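You operate a simulated robot arm through the tools that you are given. There is no shell and no other tool. Be economical: measure what you need, move in short steps, check, and stop when the job is done.

Carry out the task below with a simulated two-armed robot. There is one attempt and no reset: what you move stays moved.

JOB
Put one of the grey cells from the folding table on top of the red rubber plug. Take the blue padded panel on the folding table and put it away on the stand with the tall board. Screw the cap back on the bottle marked lime. Put the glue brush on the number four plank shelf. Stack the carton that says "juice" from the plank bench on top of the carton labelled "apple". Open the tape box lid. The order is free. Set down upright: grey cell.

It is judged by the outcome, as a careful person would: the job done as asked, and still so three seconds after it is handed in. It fails if anything else is knocked over, pushed out of place, dropped, spilled or broken. Lids that push on must go on centred and level and be pressed home; caps that screw on are set level and turned clockwise until they are tight.

ROBOT AND FRAMES
Two 7-joint arms with two-finger parallel grippers on one trunk, on a base that drives. Base frame: it is fixed to the floor where the robot stands at the start and does not move with it; the origin is under the middle of the robot, x ahead of it, y to its left, z up. Units: mm, degrees, N and s.
The left shoulder is at the start at [50, 177, 1129], the right one opposite. Places, roughly: blue drink carton, green drink carton, orange drin [2750, 250, 750]; blue padded panel (7x8x4 cm) [700, -100, 800]; glue brush [2750, 0, 750]; number four plank shelf [4100, 300, 1200]; stand with the tall board [4800, 100, 800]; tape box lid [3100, -1800, 900]. Payload 3.43 kg a hand.
The TCP of each hand is the grasp point between the finger pads, 34 mm short of the fingertips. In the tool frame z runs along the fingers and y along their closing line. The gripper opens to 128 mm. The fingers are 24 mm wide and 12 mm thick; the gripper's body (48 by 130 mm) begins 96 mm behind the TCP.
Orientation is that of the tool frame in the base frame, as a unit quaternion [x, y, z, w]. With the fingers straight down and closing along the base's y, the tool's x points along the base's -x, its y along +y and its z along -z.

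CONTROLS
- The arms move only by the tool apply_moves. It takes "left_increments", "right_increments" or both (then of equal length, played together; a hand with none holds still); each is a list of rows, each a list of 3 entries, a list of its own where there are three numbers: the closure in counts, from 0 (fully open) to 255 (shut), then the shift along the tool's x, y, z in units of 30 mm (1.0 is 30 mm), then the turn, a rotation vector about the tool's x, y, z in units of 8 degrees (1.0 is 8 degrees). In form: [[grip, [dx, dy, dz], [ax, ay, az]], ...]. A call has 1 to 10 rows; each row shifts and turns the commanded pose from where the row before left it, along the tool's axes as they then stand. A call with a number of a shift or a turn outside -1 to 1 is refused whole. A row lasts 0.2 s, in which the tool goes at most 50 mm and 8.6 degrees; a call with a longer step from one row to the next is refused whole, and so is a gripper value outside its range. Where a pose cannot be reached the arm comes as near as it can. A force on the tool above 40 N (or 10 N above the force at the start of the call, whichever is more), or a blocked arm, ends the call early, and 0.2 s more pass. The fingers move at their own pace (about 108 mm/s each) and stop on an object; they squeeze with about 38 N. The grip force told is the motor's: it shows also when the fingers shut on nothing. Time passes only in rows, and 0.2 s behind the last, so rows that do not move let the fingers close. The reply holds the time, the measured pose of the TCP, the force on the tool along the base axes, the opening and the grip force, in the units named above and with some noise, with the torque about the TCP (base axes, N m) and any sound that the robot's microphone picked up.
- Cameras (640 x 400 px; columns grow to the right, rows downward): "scene" is now at [151.7, 26.1, 1286.3]; the picture's right is [0.31, -0.95, 0.00], its down [-0.60, -0.19, -0.78] and it looks along [0.74, 0.24, -0.63] (base axes); focal length 251 px, centre (320, 200). "left" rides on the left gripper at [76, 11, -160] in its tool frame; the picture's right is [-0.15, 0.99, 0.00], its down [-0.88, -0.13, -0.46] and it looks along [-0.45, -0.07, 0.89] (tool axes); focal length 234 px, centre (320, 200). "right" rides on the right gripper at [76, -11, -160] in its tool frame; the picture's right is [0.15, 0.99, 0.00], its down [-0.88, 0.13, -0.46] and it looks along [-0.45, 0.07, 0.89] (tool axes); focal length 234 px, centre (320, 200). There is no depth. A picture from a camera that has moved, and an enlarged one, comes with that camera's place and axes in the base frame and with its lens.
- get_image(camera): a new picture of that camera. The clock stands still meanwhile.
- slide_trunk(by): slides the trunk up (or, below 0, down) by that many mm; the arms and the scene camera ride with it, the base frame stays. It gives what a move gives, with no picture.
- drive_base(legs): drives the robot by 1 to 6 legs, each [ahead, turn to the left] in mm and degrees, along the robot's own axes; the way and the turn of a leg run together, so that a leg with both is an arc; at most 1500 mm and 180 degrees a leg. The arms and the cameras ride along, it lands a little off, and it stops where it bumps. It gives what a move gives.
- turn_head(pan, tilt): turns the head with the scene camera to pan (to the left, within 80 degrees either way) and tilt (down, from -29 to 69), counted from straight ahead of the robot. It gives what a move gives.
- inspect(camera, box): a new picture of the part [left, top, right, bottom] of that camera's present view, enlarged. The clock stands still meanwhile.
- sign_off(): hands the job in; it is judged then, once.

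Go step by step. Nothing tells you exact positions but the pictures and the camera data: compare them with the known pose of the tool, close in by small moves and look again before you grip or let go. The budget is 165 turns and 122 pictures, counting those below and the enlarged ones. Unless the task says otherwise, let go and move clear before handing in.

The tools are called after "Emit:" as a command line: name --argument value ..., lists and objects as JSON in quotes. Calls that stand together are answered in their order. apply_moves: Moves the arms, as the interface text tells. Its arguments: {"type":"object","properties":{"left_increments":{"type":"array"},"right_increments":{"type":"array"}},"required":[]} The other tools are called the same way: slide_trunk (by) slides the trunk up or down; drive_base (legs) drives the base; turn_head (pan, tilt) turns the head that bears the scene camera; get_image (camera) takes a picture; inspect (camera, box) takes an enlarged picture of a part of a camera's view; sign_off () hands the job in.

At the start:

```text
time_s: 0.0
left_eef_pos: [370.4, 237.7, 1104.3]
left_tool_rot: [0.001, 1.0, 0.0, 0.0]
left_wrist_force: [-0.8, -0.3, 0.4]
left_torque: [-0.03, 0.04, -0.01]
left_finger_gap: 127.8
left_finger_force: 0.1
right_eef_pos: [489.5, -141.4, 1085.2]
right_tool_rot: [0.003, 1.0, 0.0, 0.0]
right_wrist_force: [0.2, 0.3, 0.2]
right_torque: [-0.01, -0.01, -0.01]
right_finger_gap: 128.1
right_finger_force: 0.1
trunk travel left (down, up): [-300.0, 101.0]
robot x, y, heading: [-1.5, -0.3, 0.1]
head pan, tilt: [18.0, 38.9]
```

scene: 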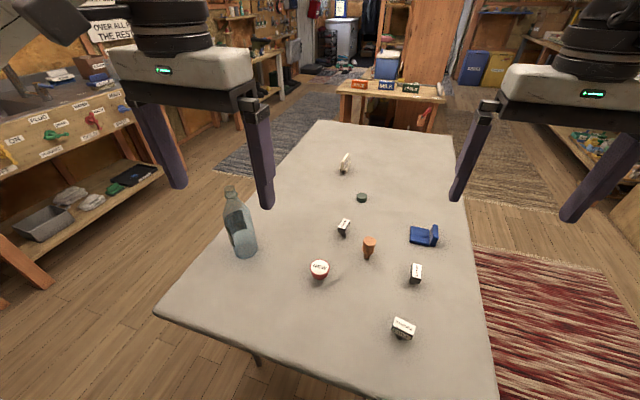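
right: 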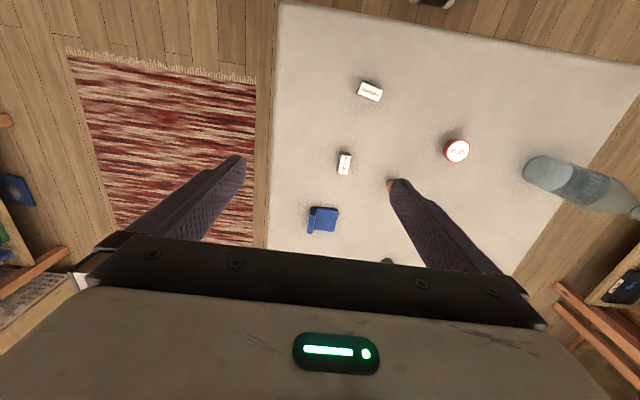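
left: 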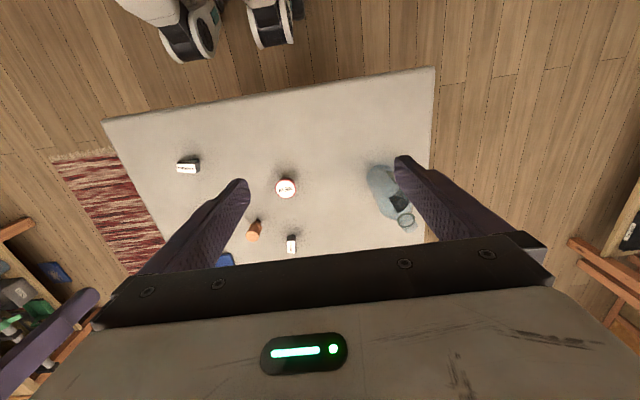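

I see the folding table with a bottle, several small labelled objects, an orange/red plug, and a blue panel. I'll enlarge the table to identify things.

Emit:
inspect --camera "scene" --box '[280, 140, 480, 265]'

Emit:
inspect --camera "scene" --box '[200, 180, 460, 345]'

```text
3.20 times, centred on (380, 202) of scene
camera zoom: at [151.7, 26.1, 1286.3], right [0.31, -0.95, 0.0], down [-0.6, -0.19, -0.78], along [0.74, 0.24, -0.63], focal length 804 px, centre (128, 192)
```

zoom: 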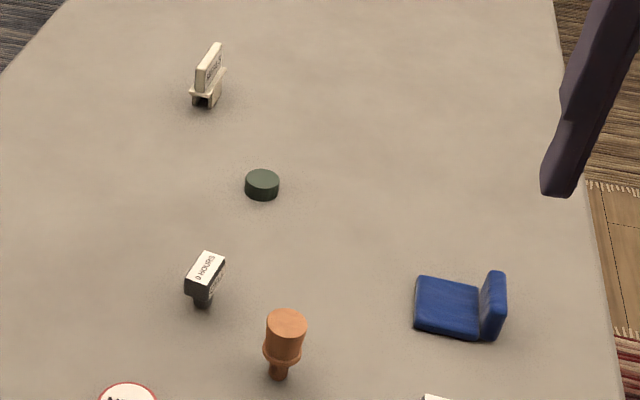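

```text
2.42 times, centred on (330, 262) of scene
camera zoom: at [151.7, 26.1, 1286.3], right [0.31, -0.95, 0.0], down [-0.6, -0.19, -0.78], along [0.74, 0.24, -0.63], focal length 610 px, centre (296, 48)
```

zoom: 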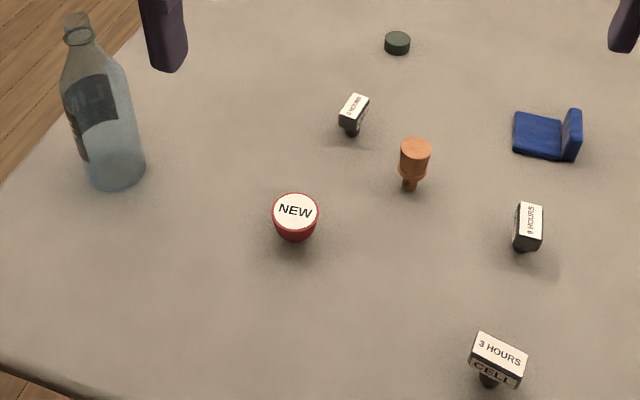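

Several labelled pieces are on the table; I'll zoom further on each to read the labels.

Emit:
inspect --camera "scene" --box '[310, 210, 390, 260]'

Emit:
inspect --camera "scene" --box '[385, 255, 465, 345]'

Emit:
inspect --camera "scene" --box '[325, 145, 385, 205]'

Emit:
inspect --camera "scene" --box '[320, 40, 480, 140]'

Emit:
inspect --camera "right" --box '[280, 70, 500, 240]'

```text
8.00 times, centred on (350, 235) of scene
camera zoom: at [151.7, 26.1, 1286.3], right [0.31, -0.95, 0.0], down [-0.6, -0.19, -0.78], along [0.74, 0.24, -0.63], focal length 2011 px, centre (80, -80)
```

zoom: 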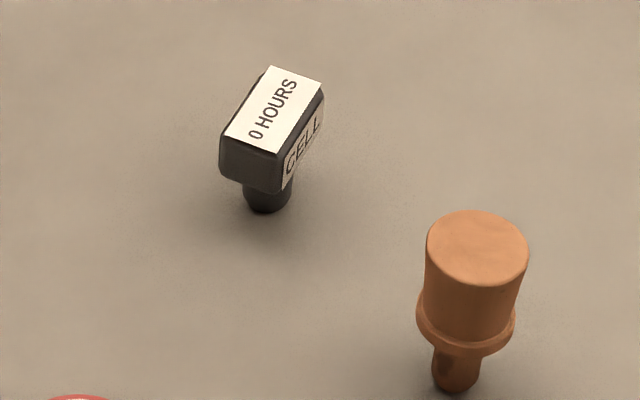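

```text
4.44 times, centred on (425, 300) of scene
camera zoom: at [151.7, 26.1, 1286.3], right [0.31, -0.95, 0.0], down [-0.6, -0.19, -0.78], along [0.74, 0.24, -0.63], focal length 1117 px, centre (-147, -244)
```

zoom: 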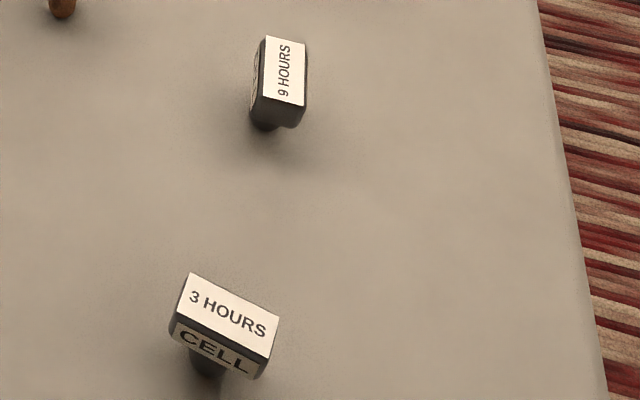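

```text
6.67 times, centred on (355, 175) of scene
camera zoom: at [151.7, 26.1, 1286.3], right [0.31, -0.95, 0.0], down [-0.6, -0.19, -0.78], along [0.74, 0.24, -0.63], focal length 1676 px, centre (87, 367)
```

zoom: 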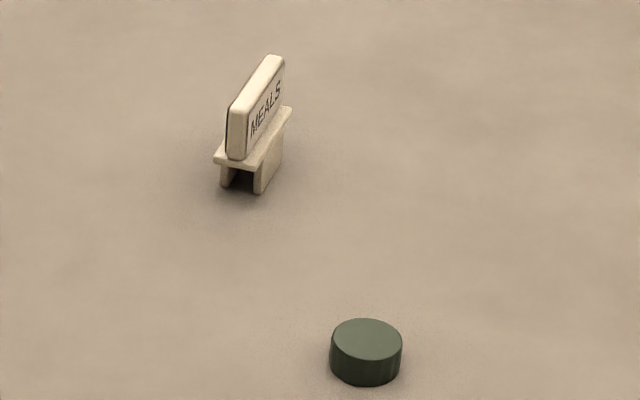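

```text
4.00 times, centred on (400, 90) of scene
camera zoom: at [151.7, 26.1, 1286.3], right [0.31, -0.95, 0.0], down [-0.6, -0.19, -0.78], along [0.74, 0.24, -0.63], focal length 1006 px, centre (0, 640)
```

zoom: 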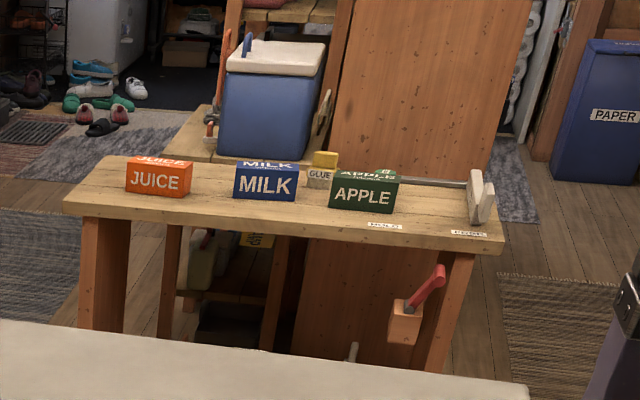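

```text
2.35 times, centred on (390, 155) of right
camera zoom: at [411.4, -151.6, 1243.8], right [-0.14, 0.99, 0.0], down [0.88, 0.13, 0.46], along [0.45, 0.07, -0.89], focal length 551 px, centre (155, 306)
```

zoom: 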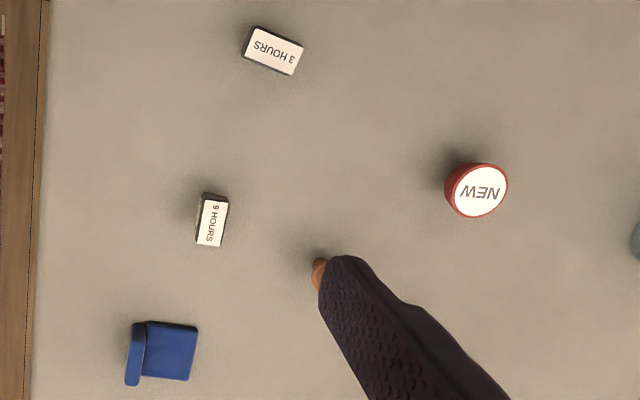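

Three cells (0, 3, 9 hours), red "NEW" plug, dark green cap, bottle. I'll look for signs around the room that bear on the choice.

Emit:
turn_head --pan 55 --tilt 15

Emit:
get_image --camera "scene"

Emit:
turn_head --pan -45 --tilt 15

Emit:
get_image --camera "scene"

Emit:
turn_head --pan 0 --tilt 5

Emit:
get_image --camera "scene"

```text
time_s: 1.0
left_eef_pos: [370.7, 238.5, 1104.4]
left_tool_rot: [0.001, 1.0, 0.0, 0.001]
left_wrist_force: [0.3, 0.0, -0.2]
left_torque: [-0.02, -0.03, 0.0]
left_finger_gap: 127.7
left_finger_force: 0.0
right_eef_pos: [489.0, -141.2, 1085.0]
right_tool_rot: [0.003, 1.0, 0.0, 0.0]
right_wrist_force: [0.3, 0.7, -0.4]
right_torque: [0.0, 0.02, 0.02]
right_finger_gap: 128.1
right_finger_force: 0.0
trunk travel left (down, up): [-300.0, 101.0]
robot x, y, heading: [-0.6, -2.2, 0.1]
head pan, tilt: [55.0, 15.0]
```

```text
111 pictures are left
camera scene: at [123.8, 76.1, 1324.2], right [0.82, -0.57, 0.0], down [-0.15, -0.21, -0.97], along [0.55, 0.79, -0.26], focal length 251 px, centre (320, 200)
```

scene: 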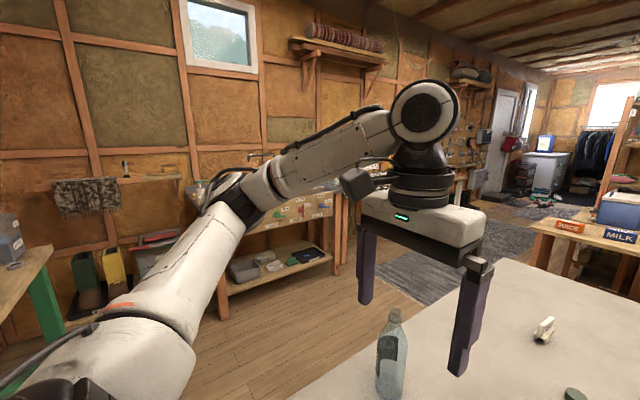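

```text
time_s: 2.8
left_eef_pos: [370.6, 238.3, 1104.2]
left_tool_rot: [0.001, 1.0, 0.0, 0.0]
left_wrist_force: [0.8, 0.2, 0.0]
left_torque: [0.0, 0.02, 0.01]
left_finger_gap: 127.9
left_finger_force: 0.1
right_eef_pos: [488.8, -141.2, 1086.2]
right_tool_rot: [0.002, 1.0, 0.0, 0.0]
right_wrist_force: [0.9, -0.4, -0.8]
right_torque: [0.01, -0.01, 0.0]
right_finger_gap: 127.9
right_finger_force: 0.0
trunk travel left (down, up): [-300.0, 101.0]
robot x, y, heading: [0.4, -0.4, -0.1]
head pan, tilt: [-45.0, 15.0]
```

```text
110 pictures are left
camera scene: at [136.3, -66.4, 1324.2], right [-0.71, -0.71, 0.0], down [-0.18, 0.18, -0.97], along [0.68, -0.68, -0.26], focal length 251 px, centre (320, 200)
```

scene: 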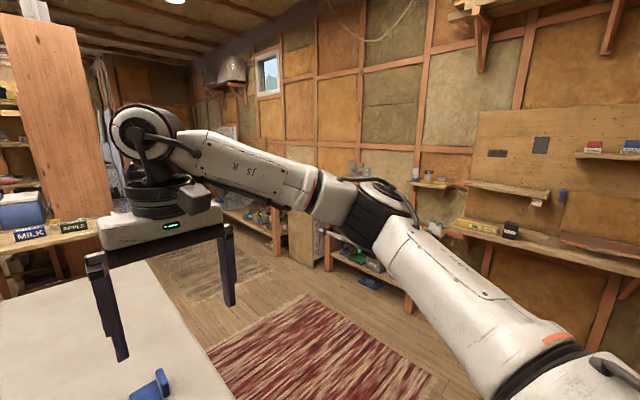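

```text
time_s: 3.9
left_eef_pos: [370.6, 237.5, 1104.5]
left_tool_rot: [0.001, 1.0, 0.0, 0.0]
left_wrist_force: [-0.4, -1.2, 0.1]
left_torque: [-0.01, 0.0, 0.02]
left_finger_gap: 127.9
left_finger_force: 0.1
right_eef_pos: [488.7, -140.8, 1085.3]
right_tool_rot: [0.003, 1.0, 0.0, 0.001]
right_wrist_force: [-1.1, 0.1, -0.2]
right_torque: [0.0, -0.02, -0.02]
right_finger_gap: 128.1
right_finger_force: 0.1
trunk travel left (down, up): [-300.0, 101.0]
robot x, y, heading: [-1.1, 2.2, -0.0]
head pan, tilt: [0.0, 5.0]
```

```text
109 pictures are left
camera scene: at [162.0, -0.5, 1340.4], right [0.0, -1.0, 0.0], down [-0.09, 0.0, -1.0], along [1.0, 0.0, -0.09], focal length 251 px, centre (320, 200)
```

scene: 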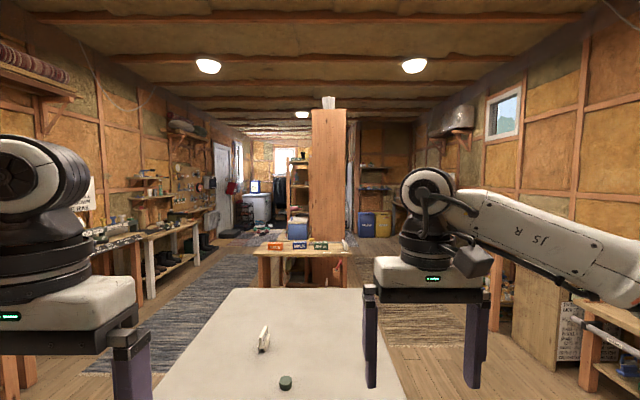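

There is a notice on the left wall ("…OVER ALL THE REST") and a written board at the right; I'll read both.

Emit:
inspect --camera "scene" --box '[540, 290, 640, 380]'

Emit:
turn_head --pan 36 --tilt 20

Emit:
get_image --camera "scene"

```text
4.44 times, centred on (590, 335) of scene
camera zoom: at [162.0, -0.5, 1340.4], right [0.0, -1.0, 0.0], down [-0.09, 0.0, -1.0], along [1.0, 0.0, -0.09], focal length 1117 px, centre (-880, -400)
```

zoom: 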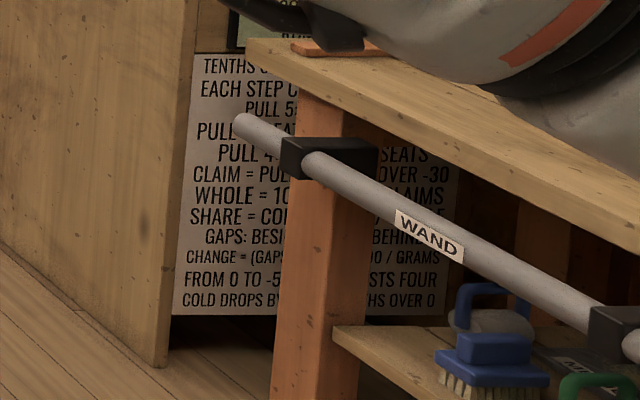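

```text
time_s: 4.9
left_eef_pos: [371.2, 238.9, 1103.1]
left_tool_rot: [0.001, 1.0, 0.001, -0.001]
left_wrist_force: [0.0, -0.7, -0.2]
left_torque: [0.0, -0.03, -0.02]
left_finger_gap: 128.2
left_finger_force: 0.1
right_eef_pos: [488.0, -140.5, 1085.5]
right_tool_rot: [0.003, 1.0, 0.0, 0.0]
right_wrist_force: [0.5, 0.5, 0.1]
right_torque: [0.02, 0.01, -0.01]
right_finger_gap: 128.3
right_finger_force: 0.2
trunk travel left (down, up): [-300.0, 101.0]
robot x, y, heading: [0.8, -1.9, 0.1]
head pan, tilt: [36.0, 20.0]
```

```text
107 pictures are left
camera scene: at [145.6, 54.3, 1316.1], right [0.59, -0.81, 0.0], down [-0.28, -0.2, -0.94], along [0.76, 0.55, -0.34], focal length 251 px, centre (320, 200)
```

scene: 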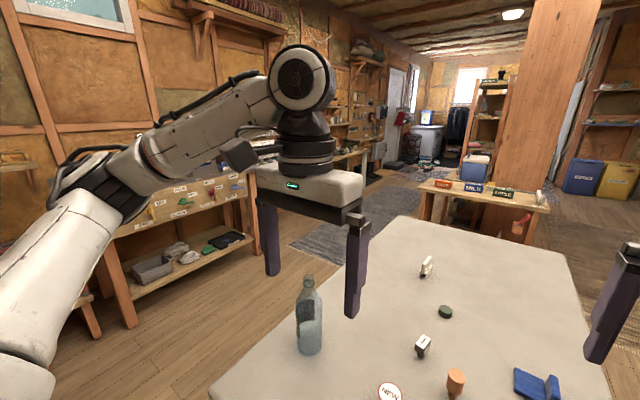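

The boards look unrelated; I'll check the bottle's label and whether it faces me.

Emit:
inspect --camera "scene" --box '[270, 260, 370, 370]'

Emit:
inspect --camera "left" --box '[340, 140, 440, 250]'

```text
3.64 times, centred on (320, 315) of scene
camera zoom: at [145.6, 54.3, 1316.1], right [0.59, -0.81, 0.0], down [-0.28, -0.2, -0.94], along [0.76, 0.55, -0.34], focal length 914 px, centre (320, -218)
```

zoom: 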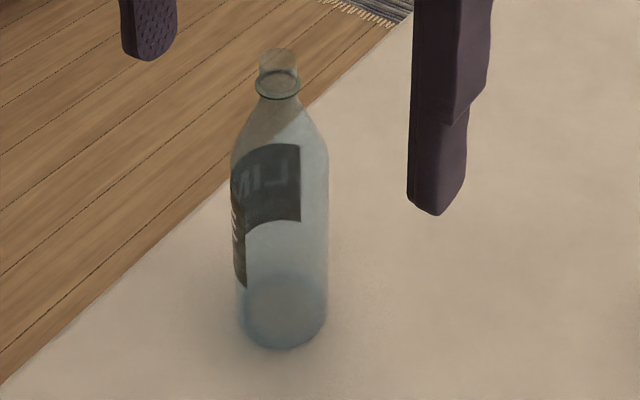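

```text
3.64 times, centred on (390, 195) of left
camera zoom: at [294.7, 251.3, 1264.7], right [0.15, 0.99, 0.0], down [0.88, -0.13, 0.46], along [0.45, -0.07, -0.89], focal length 852 px, centre (66, 218)
```

zoom: 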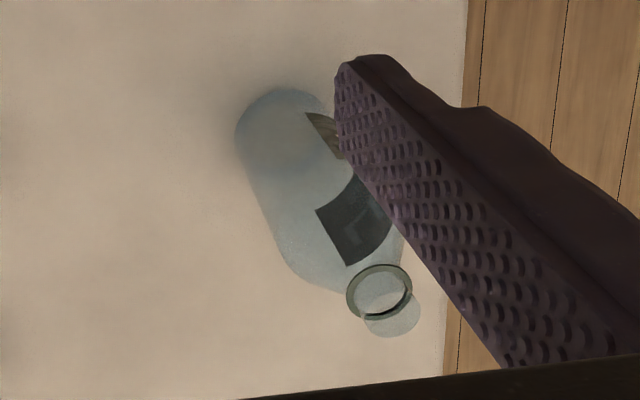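

The bottle is the lime one (label seen from behind), cap lies about x≈995, y≈118, out of reach from here. I'll look down at my base to see how close to table edges I can stand.

Emit:
turn_head --pan 0 --tilt 69

Emit:
get_image --camera "scene"

```text
time_s: 6.1
left_eef_pos: [370.5, 237.7, 1104.3]
left_tool_rot: [0.002, 1.0, 0.0, -0.001]
left_wrist_force: [0.2, -0.1, 0.4]
left_torque: [-0.01, 0.0, -0.01]
left_finger_gap: 128.2
left_finger_force: 0.1
right_eef_pos: [488.1, -141.1, 1085.0]
right_tool_rot: [0.003, 1.0, 0.0, 0.0]
right_wrist_force: [0.5, 0.0, 1.3]
right_torque: [0.01, -0.01, -0.03]
right_finger_gap: 128.0
right_finger_force: 0.0
trunk travel left (down, up): [-300.0, 101.0]
robot x, y, heading: [-0.8, -2.3, 0.1]
head pan, tilt: [0.0, 68.8]
```

```text
104 pictures are left
camera scene: at [126.1, -0.4, 1248.6], right [0.0, -1.0, 0.0], down [-0.93, 0.0, -0.36], along [0.36, 0.0, -0.93], focal length 251 px, centre (320, 200)
```

scene: 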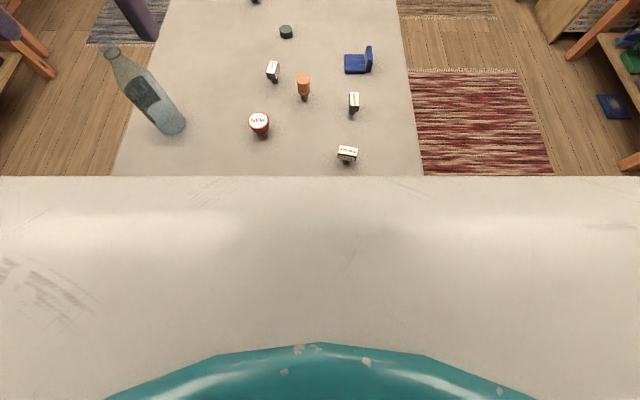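

I'll look at the left hand's view of my own base to judge the clearance under the table.

Emit:
inspect --camera "left" --box '[80, 0, 360, 130]'

```text
2.29 times, centred on (220, 65) of left
camera zoom: at [294.7, 251.3, 1264.7], right [0.15, 0.99, 0.0], down [0.88, -0.13, 0.46], along [0.45, -0.07, -0.89], focal length 535 px, centre (549, 509)
```

zoom: 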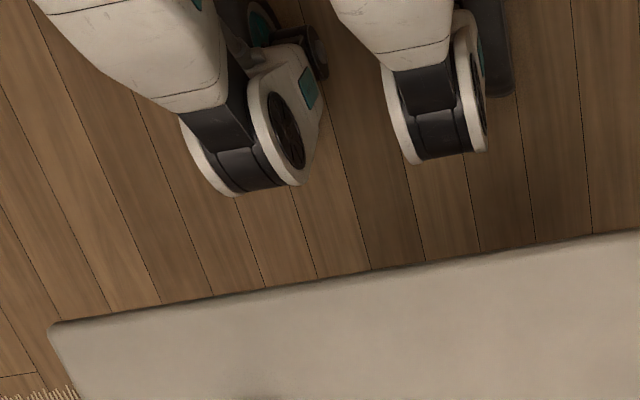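

My wheels stand at x≈135 and the table edge at x≈312, with only the chest above; I can roll partly under the table. I'll drive 150 ahead and look at the table.

Emit:
drive_base --legs '[[150, 0]]'

Emit:
turn_head --pan 0 --tilt 55

Emit:
get_image --camera "scene"

Emit:
get_image --camera "right"

```text
time_s: 7.5
left_eef_pos: [513.6, 239.8, 1104.8]
left_tool_rot: [0.0, 1.0, 0.0, 0.0]
left_wrist_force: [0.0, 0.3, 0.3]
left_torque: [0.02, 0.04, -0.01]
left_finger_gap: 127.7
left_finger_force: 0.2
right_eef_pos: [634.1, -137.7, 1084.9]
right_tool_rot: [0.0, 1.0, 0.0, 0.0]
right_wrist_force: [-0.3, 0.5, 0.2]
right_torque: [0.01, 0.02, -0.04]
right_finger_gap: 128.1
right_finger_force: 0.0
trunk travel left (down, up): [-300.0, 101.0]
robot x, y, heading: [142.7, -1.5, 0.3]
head pan, tilt: [0.0, 68.8]
```

```text
time_s: 8.2
left_eef_pos: [513.7, 241.0, 1104.8]
left_tool_rot: [-0.001, 1.0, 0.0, 0.0]
left_wrist_force: [-0.2, 0.3, -1.0]
left_torque: [0.0, 0.01, 0.01]
left_finger_gap: 128.3
left_finger_force: 0.0
right_eef_pos: [633.9, -138.8, 1086.0]
right_tool_rot: [0.0, 1.0, 0.001, 0.0]
right_wrist_force: [-0.2, -0.3, 0.2]
right_torque: [-0.02, -0.01, -0.03]
right_finger_gap: 127.6
right_finger_force: 0.0
trunk travel left (down, up): [-300.0, 101.0]
robot x, y, heading: [148.8, -5.5, 0.4]
head pan, tilt: [0.0, 55.0]
```

```text
102 pictures are left
camera scene: at [286.5, 0.6, 1263.9], right [0.0, -1.0, 0.0], down [-0.82, 0.0, -0.57], along [0.57, 0.0, -0.82], focal length 251 px, centre (320, 200)
```

scene: 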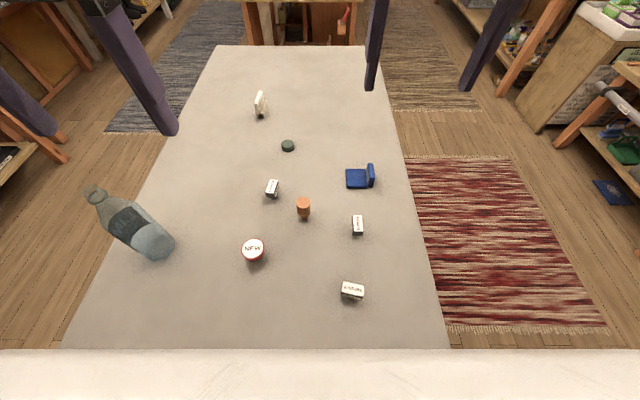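

```text
101 pictures are left
camera right: at [556.3, -149.4, 1243.9], right [-0.15, 0.99, 0.0], down [0.88, 0.13, 0.46], along [0.45, 0.07, -0.89], focal length 234 px, centre (320, 200)
```

right: 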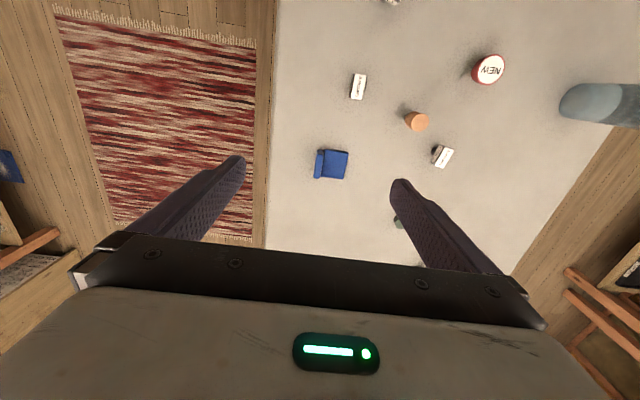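

Triangulating between views, the table surface is really at about z≈740; 3 HOURS cell ≈(412,-56), red NEW plug ≈(507,145), cap ≈(830,95), bottle ≈(537,376). I'll bring the right hand above the 3 HOURS cell for a closer look.

Emit:
apply_moves --right_increments '[[0, [0.917, 0.342, 0.771], [0, 0, 0]], [0, [0.917, 0.342, 0.771], [0, 0, 0]], [0, [0.917, 0.342, 0.771], [0, 0, 0]], [0, [0.917, 0.342, 0.771], [0, 0, 0]], [0, [0.917, 0.342, 0.771], [0, 0, 0]], [0, [0.917, 0.342, 0.771], [0, 0, 0]], [0, [0.917, 0.342, 0.771], [0, 0, 0]], [0, [0.917, 0.342, 0.771], [0, 0, 0]], [0, [0, 0, 0], [0, 0, 0.72]], [0, [0, 0, 0], [0, 0, 0.72]]]'

Emit:
get_image --camera "right"

Emit:
get_image --camera "scene"

```text
time_s: 10.4
left_eef_pos: [512.6, 240.2, 1103.9]
left_tool_rot: [-0.001, 1.0, -0.001, 0.001]
left_wrist_force: [-0.1, 0.0, 0.0]
left_torque: [-0.04, 0.01, -0.02]
left_finger_gap: 128.2
left_finger_force: 0.1
right_eef_pos: [412.7, -55.3, 899.2]
right_tool_rot: [0.101, 0.995, 0.002, 0.0]
right_wrist_force: [0.7, -0.1, 0.3]
right_torque: [0.03, 0.0, 0.01]
right_finger_gap: 128.0
right_finger_force: 0.1
trunk travel left (down, up): [-300.0, 101.0]
robot x, y, heading: [144.4, -0.1, 0.2]
head pan, tilt: [0.0, 55.0]
```

```text
100 pictures are left
camera right: at [335.1, -50.8, 1059.1], right [0.06, 1.0, 0.0], down [0.89, -0.05, 0.46], along [0.46, -0.02, -0.89], focal length 234 px, centre (320, 200)
```

right: 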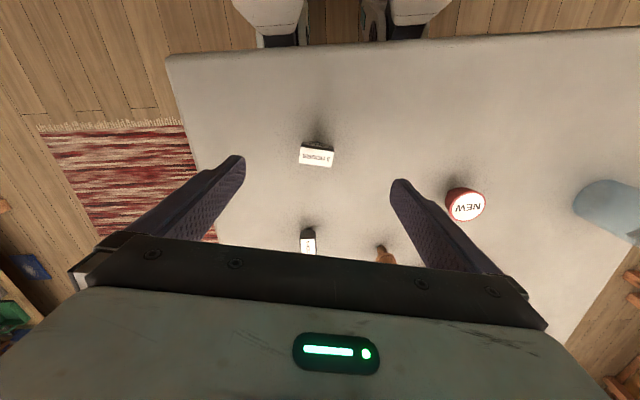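

```text
99 pictures are left
camera scene: at [286.5, 0.6, 1264.0], right [0.0, -1.0, 0.0], down [-0.82, 0.0, -0.57], along [0.57, 0.0, -0.82], focal length 251 px, centre (320, 200)
```

scene: 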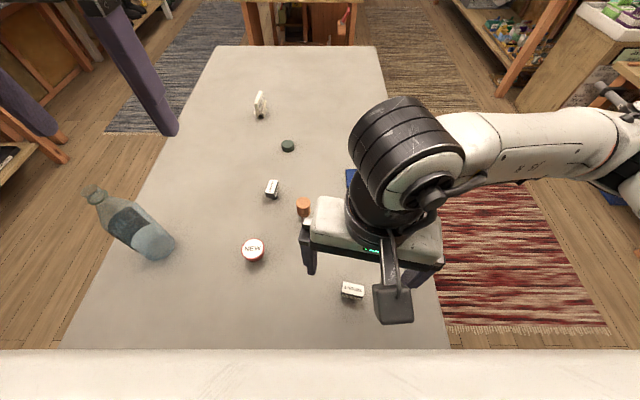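

Now zoom for the cell's orientation, and the plug's shape.

Emit:
inspect --camera "right" --box '[270, 120, 370, 190]'

Emit:
inspect --camera "scene" --box '[220, 220, 300, 280]'

```text
5.71 times, centred on (320, 155) of right
camera zoom: at [335.1, -50.8, 1059.1], right [0.06, 1.0, 0.0], down [0.89, -0.05, 0.46], along [0.46, -0.02, -0.89], focal length 1338 px, centre (320, 457)
```

zoom: 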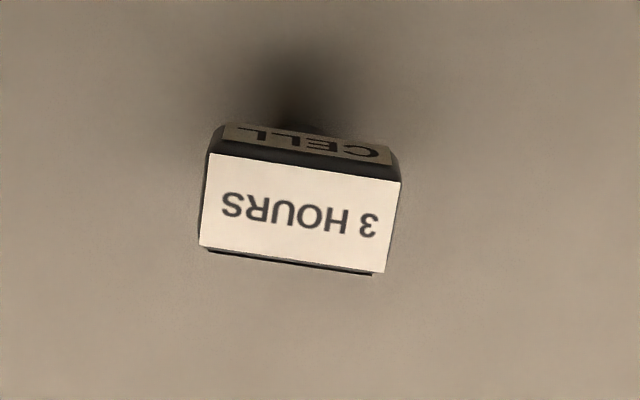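

```text
6.67 times, centred on (260, 250) of scene
camera zoom: at [286.5, 0.6, 1264.0], right [0.0, -1.0, 0.0], down [-0.82, 0.0, -0.57], along [0.57, 0.0, -0.82], focal length 1676 px, centre (720, -133)
```

zoom: 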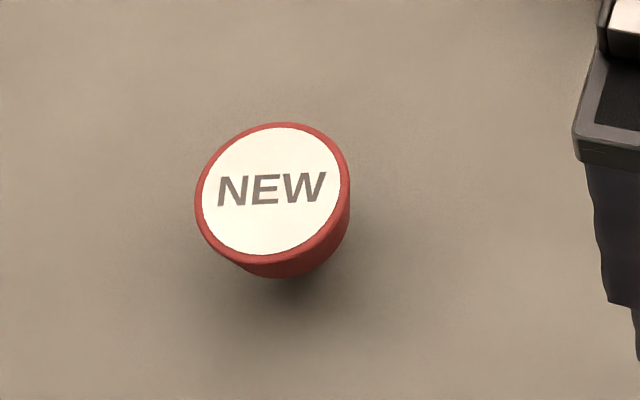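

The cell head is ~39×21 mm and aligned with the fingers' closing line. I'll descend to z≈805 and look again.

Emit:
apply_moves --right_increments '[[0, [-0.12, -0.07, 0.8], [0, 0, 0]], [0, [0, 0, 0.8], [0, 0, 0]], [0, [0, 0, 0.8], [0, 0, 0]], [0, [0, 0, 0.7], [0, 0, 0]]]'

Emit:
inspect --camera "right" --box '[160, 100, 480, 300]'

Emit:
inspect --camera "scene" --box '[280, 220, 460, 340]'

```text
time_s: 11.4
left_eef_pos: [513.4, 240.3, 1104.2]
left_tool_rot: [-0.001, 1.0, 0.0, 0.0]
left_wrist_force: [0.9, -0.2, 0.2]
left_torque: [0.0, 0.0, -0.01]
left_finger_gap: 128.2
left_finger_force: 0.1
right_eef_pos: [416.1, -58.0, 807.3]
right_tool_rot: [0.1, 0.995, 0.0, 0.0]
right_wrist_force: [0.0, -0.8, -0.4]
right_torque: [0.01, 0.01, 0.04]
right_finger_gap: 128.0
right_finger_force: 0.0
trunk travel left (down, up): [-300.0, 101.0]
robot x, y, heading: [142.4, 2.7, 0.2]
head pan, tilt: [0.0, 55.0]
```

```text
2.00 times, centred on (320, 200) of right
camera zoom: at [337.8, -53.3, 965.6], right [0.05, 1.0, 0.0], down [0.89, -0.05, 0.46], along [0.46, -0.02, -0.89], focal length 468 px, centre (320, 200)
```

zoom: 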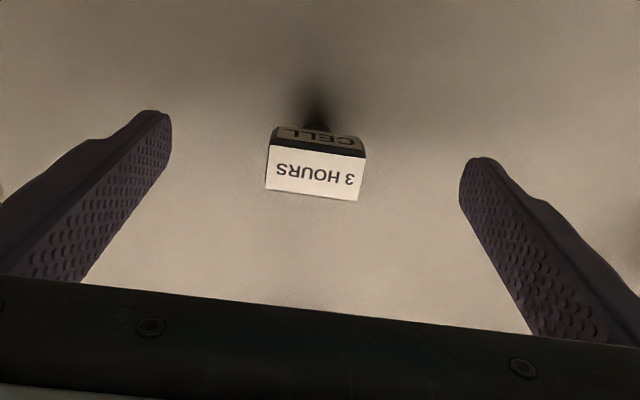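

```text
3.33 times, centred on (370, 280) of scene
camera zoom: at [286.5, 0.6, 1264.0], right [0.0, -1.0, 0.0], down [-0.82, 0.0, -0.57], along [0.57, 0.0, -0.82], focal length 838 px, centre (153, -67)
```

zoom: 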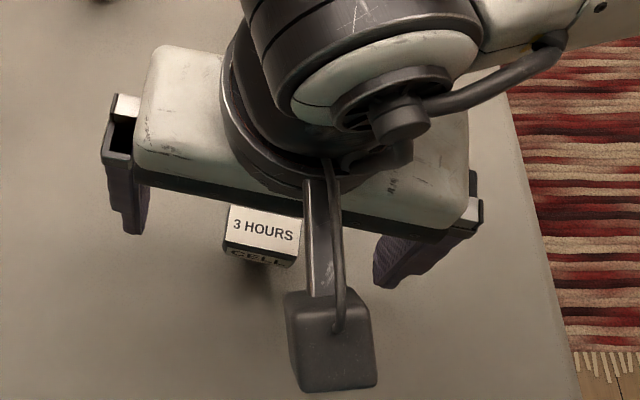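

Label top at z≈781, centre (420,-59). Descend to z≈781 (tips ~747) and close.

Emit:
apply_moves --right_increments '[[0, [-0.13, -0.03, 0.45], [0, 0, 0]], [0, [0, 0, 0.43], [0, 0, 0]], [120, [0, 0, 0], [0, 0, 0]], [255, [0, 0, 0], [0, 0, 0]], [255, [0, 0, 0], [0, 0, 0]], [255, [0, 0, 0], [0, 0, 0]]]'

Emit:
inspect --camera "right" --box '[160, 100, 480, 300]'

```text
time_s: 12.8
left_eef_pos: [513.8, 240.4, 1105.0]
left_tool_rot: [-0.001, 1.0, 0.001, 0.0]
left_wrist_force: [-0.2, 0.1, 0.2]
left_torque: [0.0, 0.0, -0.03]
left_finger_gap: 127.9
left_finger_force: 0.1
right_eef_pos: [420.7, -59.1, 781.2]
right_tool_rot: [0.1, 0.995, 0.001, 0.0]
right_wrist_force: [0.3, 0.2, -0.2]
right_torque: [0.01, 0.01, -0.05]
right_finger_gap: 40.7
right_finger_force: 38.1
trunk travel left (down, up): [-300.0, 101.0]
robot x, y, heading: [142.2, -2.8, 0.2]
head pan, tilt: [0.0, 55.0]
```

```text
2.00 times, centred on (320, 200) of right
camera zoom: at [342.5, -55.4, 939.2], right [0.05, 1.0, 0.0], down [0.89, -0.05, 0.46], along [0.46, -0.02, -0.89], focal length 468 px, centre (320, 200)
```

zoom: 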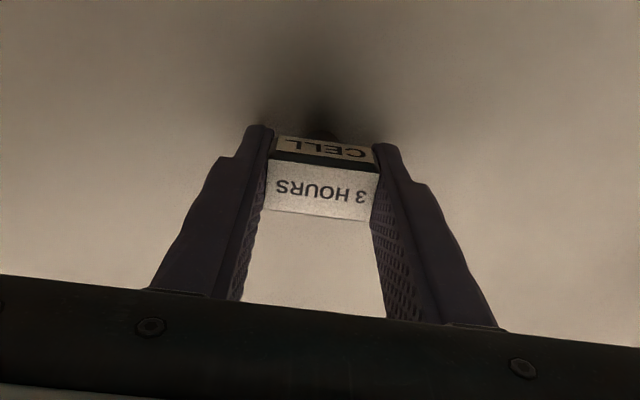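

The cell is gripped (40.7 mm). Lift it and carry it toward the plug at ≈(507,145).

Emit:
apply_moves --right_increments '[[255, [0, 0, -0.5], [0, 0, 0]], [255, [0, 0, -1], [0, 0, 0]], [255, [0, 0, -1], [0, 0, 0]], [255, [-0.2, 1, -0.5], [0, 0, 0]], [255, [-0.2, 1, 0], [0, 0, 0]], [255, [-0.2, 1, 0], [0, 0, 0]], [255, [-0.2, 1, 0], [0, 0, 0]], [255, [-0.2, 1, 0], [0, 0, 0]], [255, [-0.25, 1, 0], [0, 0, 0]], [255, [-0.25, 1, 0], [0, 0, 0]]]'

Emit:
get_image --camera "right"

Emit:
get_image --camera "scene"

```text
time_s: 15.0
left_eef_pos: [514.1, 244.2, 1105.1]
left_tool_rot: [-0.008, 1.0, 0.002, 0.002]
left_wrist_force: [14.8, 24.7, 3.8]
left_torque: [-0.48, 0.14, 0.79]
left_finger_gap: 114.3
left_finger_force: 0.1
right_eef_pos: [504.5, 136.3, 870.7]
right_tool_rot: [0.1, 0.995, -0.001, 0.0]
right_wrist_force: [0.9, 0.3, -0.3]
right_torque: [-0.02, 0.02, -0.01]
right_finger_gap: 40.8
right_finger_force: 38.2
trunk travel left (down, up): [-300.0, 101.0]
robot x, y, heading: [143.0, -2.0, 0.3]
head pan, tilt: [0.0, 55.0]
```

```text
93 pictures are left
camera right: at [427.1, 141.4, 1028.8], right [0.05, 1.0, 0.0], down [0.89, -0.05, 0.46], along [0.46, -0.02, -0.89], focal length 234 px, centre (320, 200)
```

right: 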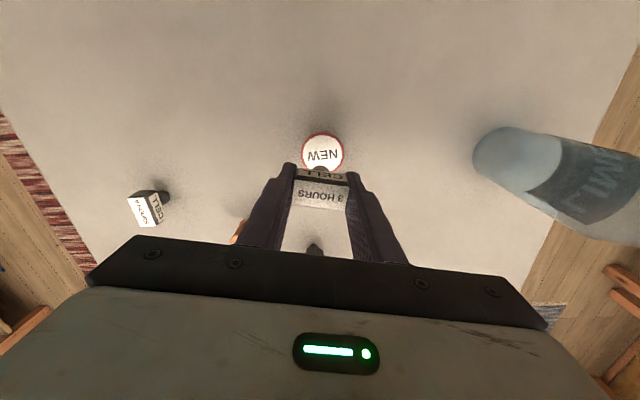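

```text
92 pictures are left
camera scene: at [286.5, 1.2, 1263.9], right [0.0, -1.0, 0.0], down [-0.82, 0.0, -0.57], along [0.57, 0.0, -0.82], focal length 251 px, centre (320, 200)
```

scene: 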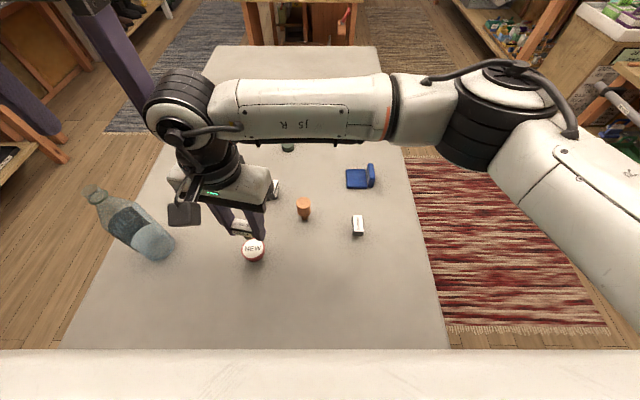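

The left hand is touching the right wrist; I'll move the left hand outwards first, and shift the cell by ~6 mm in y over the plug.

Emit:
apply_moves --left_increments '[[0, [0.3, 0.9, -0.3], [0, 0, 0]], [0, [0.3, 0.9, -0.3], [0, 0, 0]], [0, [0.3, 0.9, 0], [0, 0, 0]], [0, [0.3, 0.9, 0], [0, 0, 0]], [0, [0.3, 0.9, 0], [0, 0, 0]]]'

Emit:
apply_moves --right_increments '[[255, [0.04, 0.2, 0.8], [0, 0, 0]], [255, [0, 0, 0.8], [0, 0, 0]], [255, [0, 0, 0], [0, 0, 0]]]'

Emit:
get_image --camera "right"

Emit:
inspect --camera "scene" --box '[190, 190, 310, 280]'

```text
time_s: 16.2
left_eef_pos: [467.1, 375.3, 1123.8]
left_tool_rot: [0.0, 1.0, -0.001, 0.0]
left_wrist_force: [0.8, 0.8, -0.6]
left_torque: [0.0, 0.02, -0.03]
left_finger_gap: 128.0
left_finger_force: 0.1
right_eef_pos: [504.5, 137.1, 870.6]
right_tool_rot: [0.1, 0.995, -0.001, 0.001]
right_wrist_force: [0.2, -0.7, -0.9]
right_torque: [0.01, 0.01, 0.01]
right_finger_gap: 40.5
right_finger_force: 37.6
trunk travel left (down, up): [-300.0, 101.0]
robot x, y, heading: [145.6, 1.1, 0.4]
head pan, tilt: [0.0, 55.0]
```

```text
time_s: 17.0
left_eef_pos: [466.8, 374.6, 1123.6]
left_tool_rot: [-0.001, 1.0, 0.0, 0.001]
left_wrist_force: [0.3, 0.9, 0.2]
left_torque: [-0.02, 0.03, 0.01]
left_finger_gap: 127.8
left_finger_force: 0.0
right_eef_pos: [506.6, 142.7, 825.9]
right_tool_rot: [0.1, 0.995, 0.001, 0.0]
right_wrist_force: [-0.4, -1.5, 4.3]
right_torque: [-0.01, 0.01, 0.01]
right_finger_gap: 40.5
right_finger_force: 37.9
trunk travel left (down, up): [-300.0, 101.0]
robot x, y, heading: [143.4, -2.2, 0.3]
head pan, tilt: [0.0, 55.0]
```

```text
91 pictures are left
camera right: at [428.5, 146.9, 982.8], right [0.05, 1.0, 0.0], down [0.89, -0.05, 0.46], along [0.46, -0.02, -0.89], focal length 234 px, centre (320, 200)
```

right: 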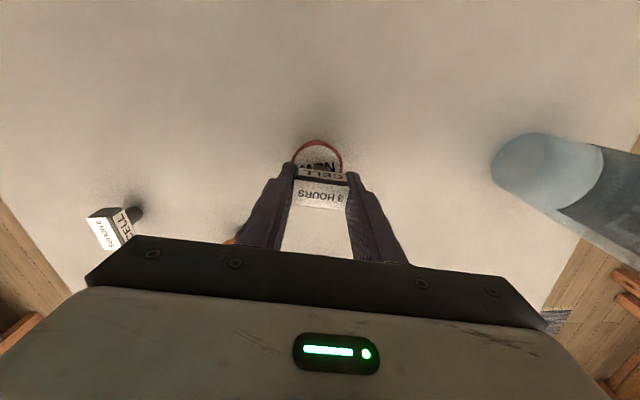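

```text
4.44 times, centred on (250, 235) of scene
camera zoom: at [286.3, 0.5, 1264.1], right [0.0, -1.0, 0.0], down [-0.82, 0.0, -0.57], along [0.57, 0.0, -0.82], focal length 1117 px, centre (631, 44)
```

zoom: 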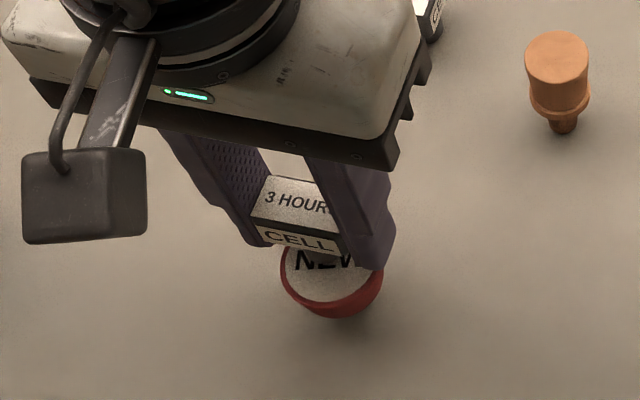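

Contact force of ~4 N tells me the stem has met the plug top (centre within ~2–3 mm). I'll confirm with a tiny 2 mm lowering before release.

Emit:
apply_moves --right_increments '[[255, [-0.05, 0.03, 0.07], [0, 0, 0]], [255, [0, 0, 0], [0, 0, 0]]]'

Emit:
inspect --camera "right" --box '[260, 120, 380, 220]'

```text
time_s: 17.6
left_eef_pos: [467.1, 374.7, 1123.7]
left_tool_rot: [-0.001, 1.0, -0.001, 0.001]
left_wrist_force: [0.0, 0.4, 0.0]
left_torque: [0.02, -0.02, 0.02]
left_finger_gap: 128.0
left_finger_force: 0.1
right_eef_pos: [507.8, 143.1, 822.1]
right_tool_rot: [0.1, 0.995, 0.002, 0.001]
right_wrist_force: [0.2, -0.4, 22.6]
right_torque: [-0.08, 0.11, 0.03]
right_finger_gap: 40.7
right_finger_force: 37.8
trunk travel left (down, up): [-300.0, 101.0]
robot x, y, heading: [144.9, -0.2, 0.7]
head pan, tilt: [0.0, 55.0]
```

```text
4.00 times, centred on (320, 170) of right
camera zoom: at [429.6, 147.5, 982.2], right [0.05, 1.0, 0.0], down [0.89, -0.05, 0.46], along [0.46, -0.02, -0.89], focal length 937 px, centre (320, 320)
```

zoom: 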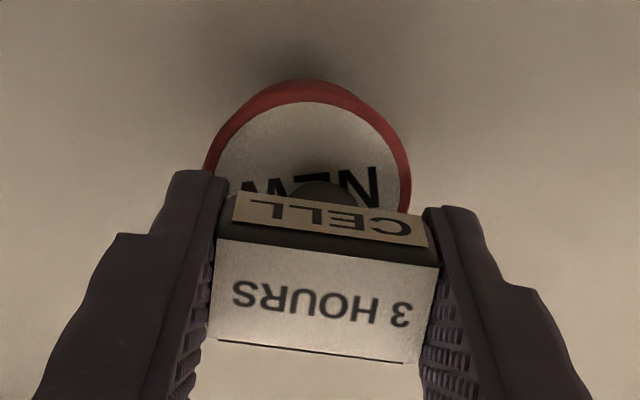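

Contact is firm, but the stem sits about 9 mm beyond the plug centre in x. I'll lift slightly, shift back, and check again.

Emit:
apply_moves --right_increments '[[255, [0, 0, -0.4], [0, 0, 0]], [255, [0.14, -0.08, 0], [0, 0, 0]], [255, [0.14, -0.08, 0], [0, 0, 0]], [255, [0, 0, 0.15], [0, 0, 0]], [255, [0, 0, 0], [0, 0, 0]]]'

Emit:
inspect --camera "right" --box '[260, 120, 380, 220]'

Emit:
inspect --camera "scene" --box '[210, 210, 290, 270]'

```text
time_s: 18.8
left_eef_pos: [466.8, 375.6, 1123.1]
left_tool_rot: [0.0, 1.0, 0.0, 0.0]
left_wrist_force: [-0.9, 0.7, 0.4]
left_torque: [0.0, 0.02, -0.01]
left_finger_gap: 128.0
left_finger_force: 0.0
right_eef_pos: [497.7, 141.4, 828.5]
right_tool_rot: [0.101, 0.995, 0.0, 0.0]
right_wrist_force: [0.2, -0.2, -0.1]
right_torque: [0.0, -0.01, 0.0]
right_finger_gap: 40.7
right_finger_force: 37.8
trunk travel left (down, up): [-300.0, 101.0]
robot x, y, heading: [141.4, -3.5, 0.1]
head pan, tilt: [0.0, 55.0]
```

```text
4.00 times, centred on (320, 170) of right
camera zoom: at [420.6, 145.3, 987.3], right [0.05, 1.0, 0.0], down [0.89, -0.05, 0.46], along [0.46, -0.02, -0.89], focal length 937 px, centre (320, 320)
```

zoom: 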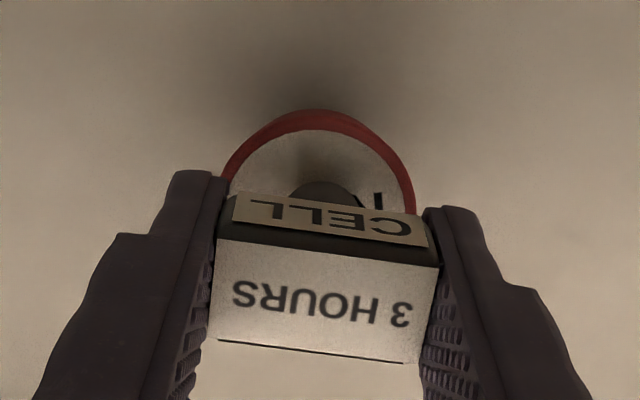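

```text
6.67 times, centred on (250, 240) of scene
camera zoom: at [286.5, 0.6, 1264.0], right [0.0, -1.0, 0.0], down [-0.82, 0.0, -0.57], along [0.57, 0.0, -0.82], focal length 1676 px, centre (787, -67)
```

zoom: 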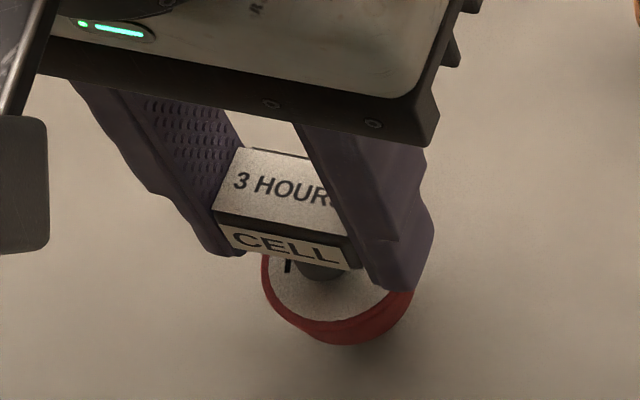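

Now centred. Lower to contact and release.

Emit:
apply_moves --right_increments '[[255, [0, 0, 0.1], [0, 0, 0]], [255, [0, 0, 0.06], [0, 0, 0]], [255, [0, 0, 0], [0, 0, 0]]]'

```text
time_s: 19.6
left_eef_pos: [467.0, 375.4, 1123.1]
left_tool_rot: [-0.001, 1.0, -0.001, 0.0]
left_wrist_force: [0.0, -0.3, 0.0]
left_torque: [0.0, -0.01, -0.05]
left_finger_gap: 128.2
left_finger_force: 0.0
right_eef_pos: [497.2, 139.9, 824.4]
right_tool_rot: [0.101, 0.995, 0.001, 0.001]
right_wrist_force: [0.4, 0.0, 6.3]
right_torque: [-0.07, -0.01, -0.03]
right_finger_gap: 40.7
right_finger_force: 37.4
trunk travel left (down, up): [-300.0, 101.0]
robot x, y, heading: [145.1, 2.3, 0.2]
head pan, tilt: [0.0, 55.0]
```

It is resting (6 N). Open and lift straight up.

Emit:
apply_moves --right_increments '[[170, [0, 0, 0], [0, 0, 0]], [120, [0, 0, 0], [0, 0, 0]], [120, [0, 0, 0], [0, 0, 0]], [120, [0, 0, -0.8], [0, 0, 0]], [120, [0, 0, -1], [0, 0, 0]], [120, [0, 0, -1], [0, 0, 0]], [120, [0, 0, -1], [0, 0, 0]], [120, [0.3, -1, -1], [0, 0, 0]], [0, [0.3, -1, -1], [0, 0, 0]], [0, [0.3, -1, -1], [0, 0, 0]]]'

Emit:
get_image --camera "scene"

Emit:
inspect --camera "scene" --box '[210, 210, 290, 270]'

```text
time_s: 21.8
left_eef_pos: [466.6, 374.5, 1122.6]
left_tool_rot: [0.0, 1.0, 0.0, 0.0]
left_wrist_force: [-0.5, 0.2, 0.0]
left_torque: [0.02, 0.01, 0.03]
left_finger_gap: 128.4
left_finger_force: 0.2
right_eef_pos: [453.2, 56.5, 1027.6]
right_tool_rot: [0.1, 0.995, -0.001, 0.001]
right_wrist_force: [-0.3, -0.3, 0.3]
right_torque: [0.02, -0.03, -0.02]
right_finger_gap: 127.9
right_finger_force: 0.0
trunk travel left (down, up): [-300.0, 101.0]
robot x, y, heading: [143.1, 0.2, 0.5]
head pan, tilt: [0.0, 55.0]
```

```text
86 pictures are left
camera scene: at [286.2, 0.2, 1264.0], right [0.0, -1.0, 0.0], down [-0.82, 0.0, -0.57], along [0.57, 0.0, -0.82], focal length 251 px, centre (320, 200)
```

scene: 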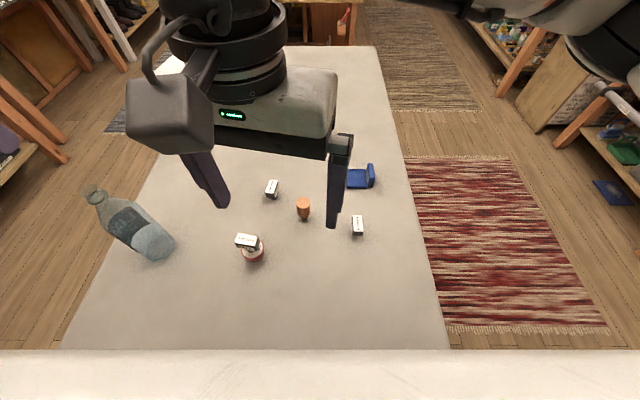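

```text
6.67 times, centred on (250, 240) of scene
camera zoom: at [286.2, 0.2, 1264.0], right [0.0, -1.0, 0.0], down [-0.82, 0.0, -0.57], along [0.57, 0.0, -0.82], focal length 1676 px, centre (787, -67)
```

zoom: 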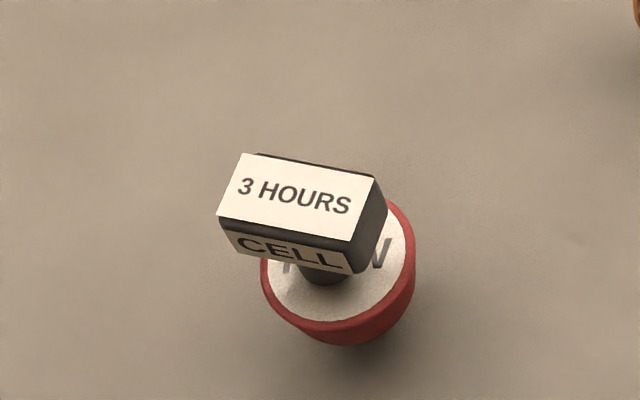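

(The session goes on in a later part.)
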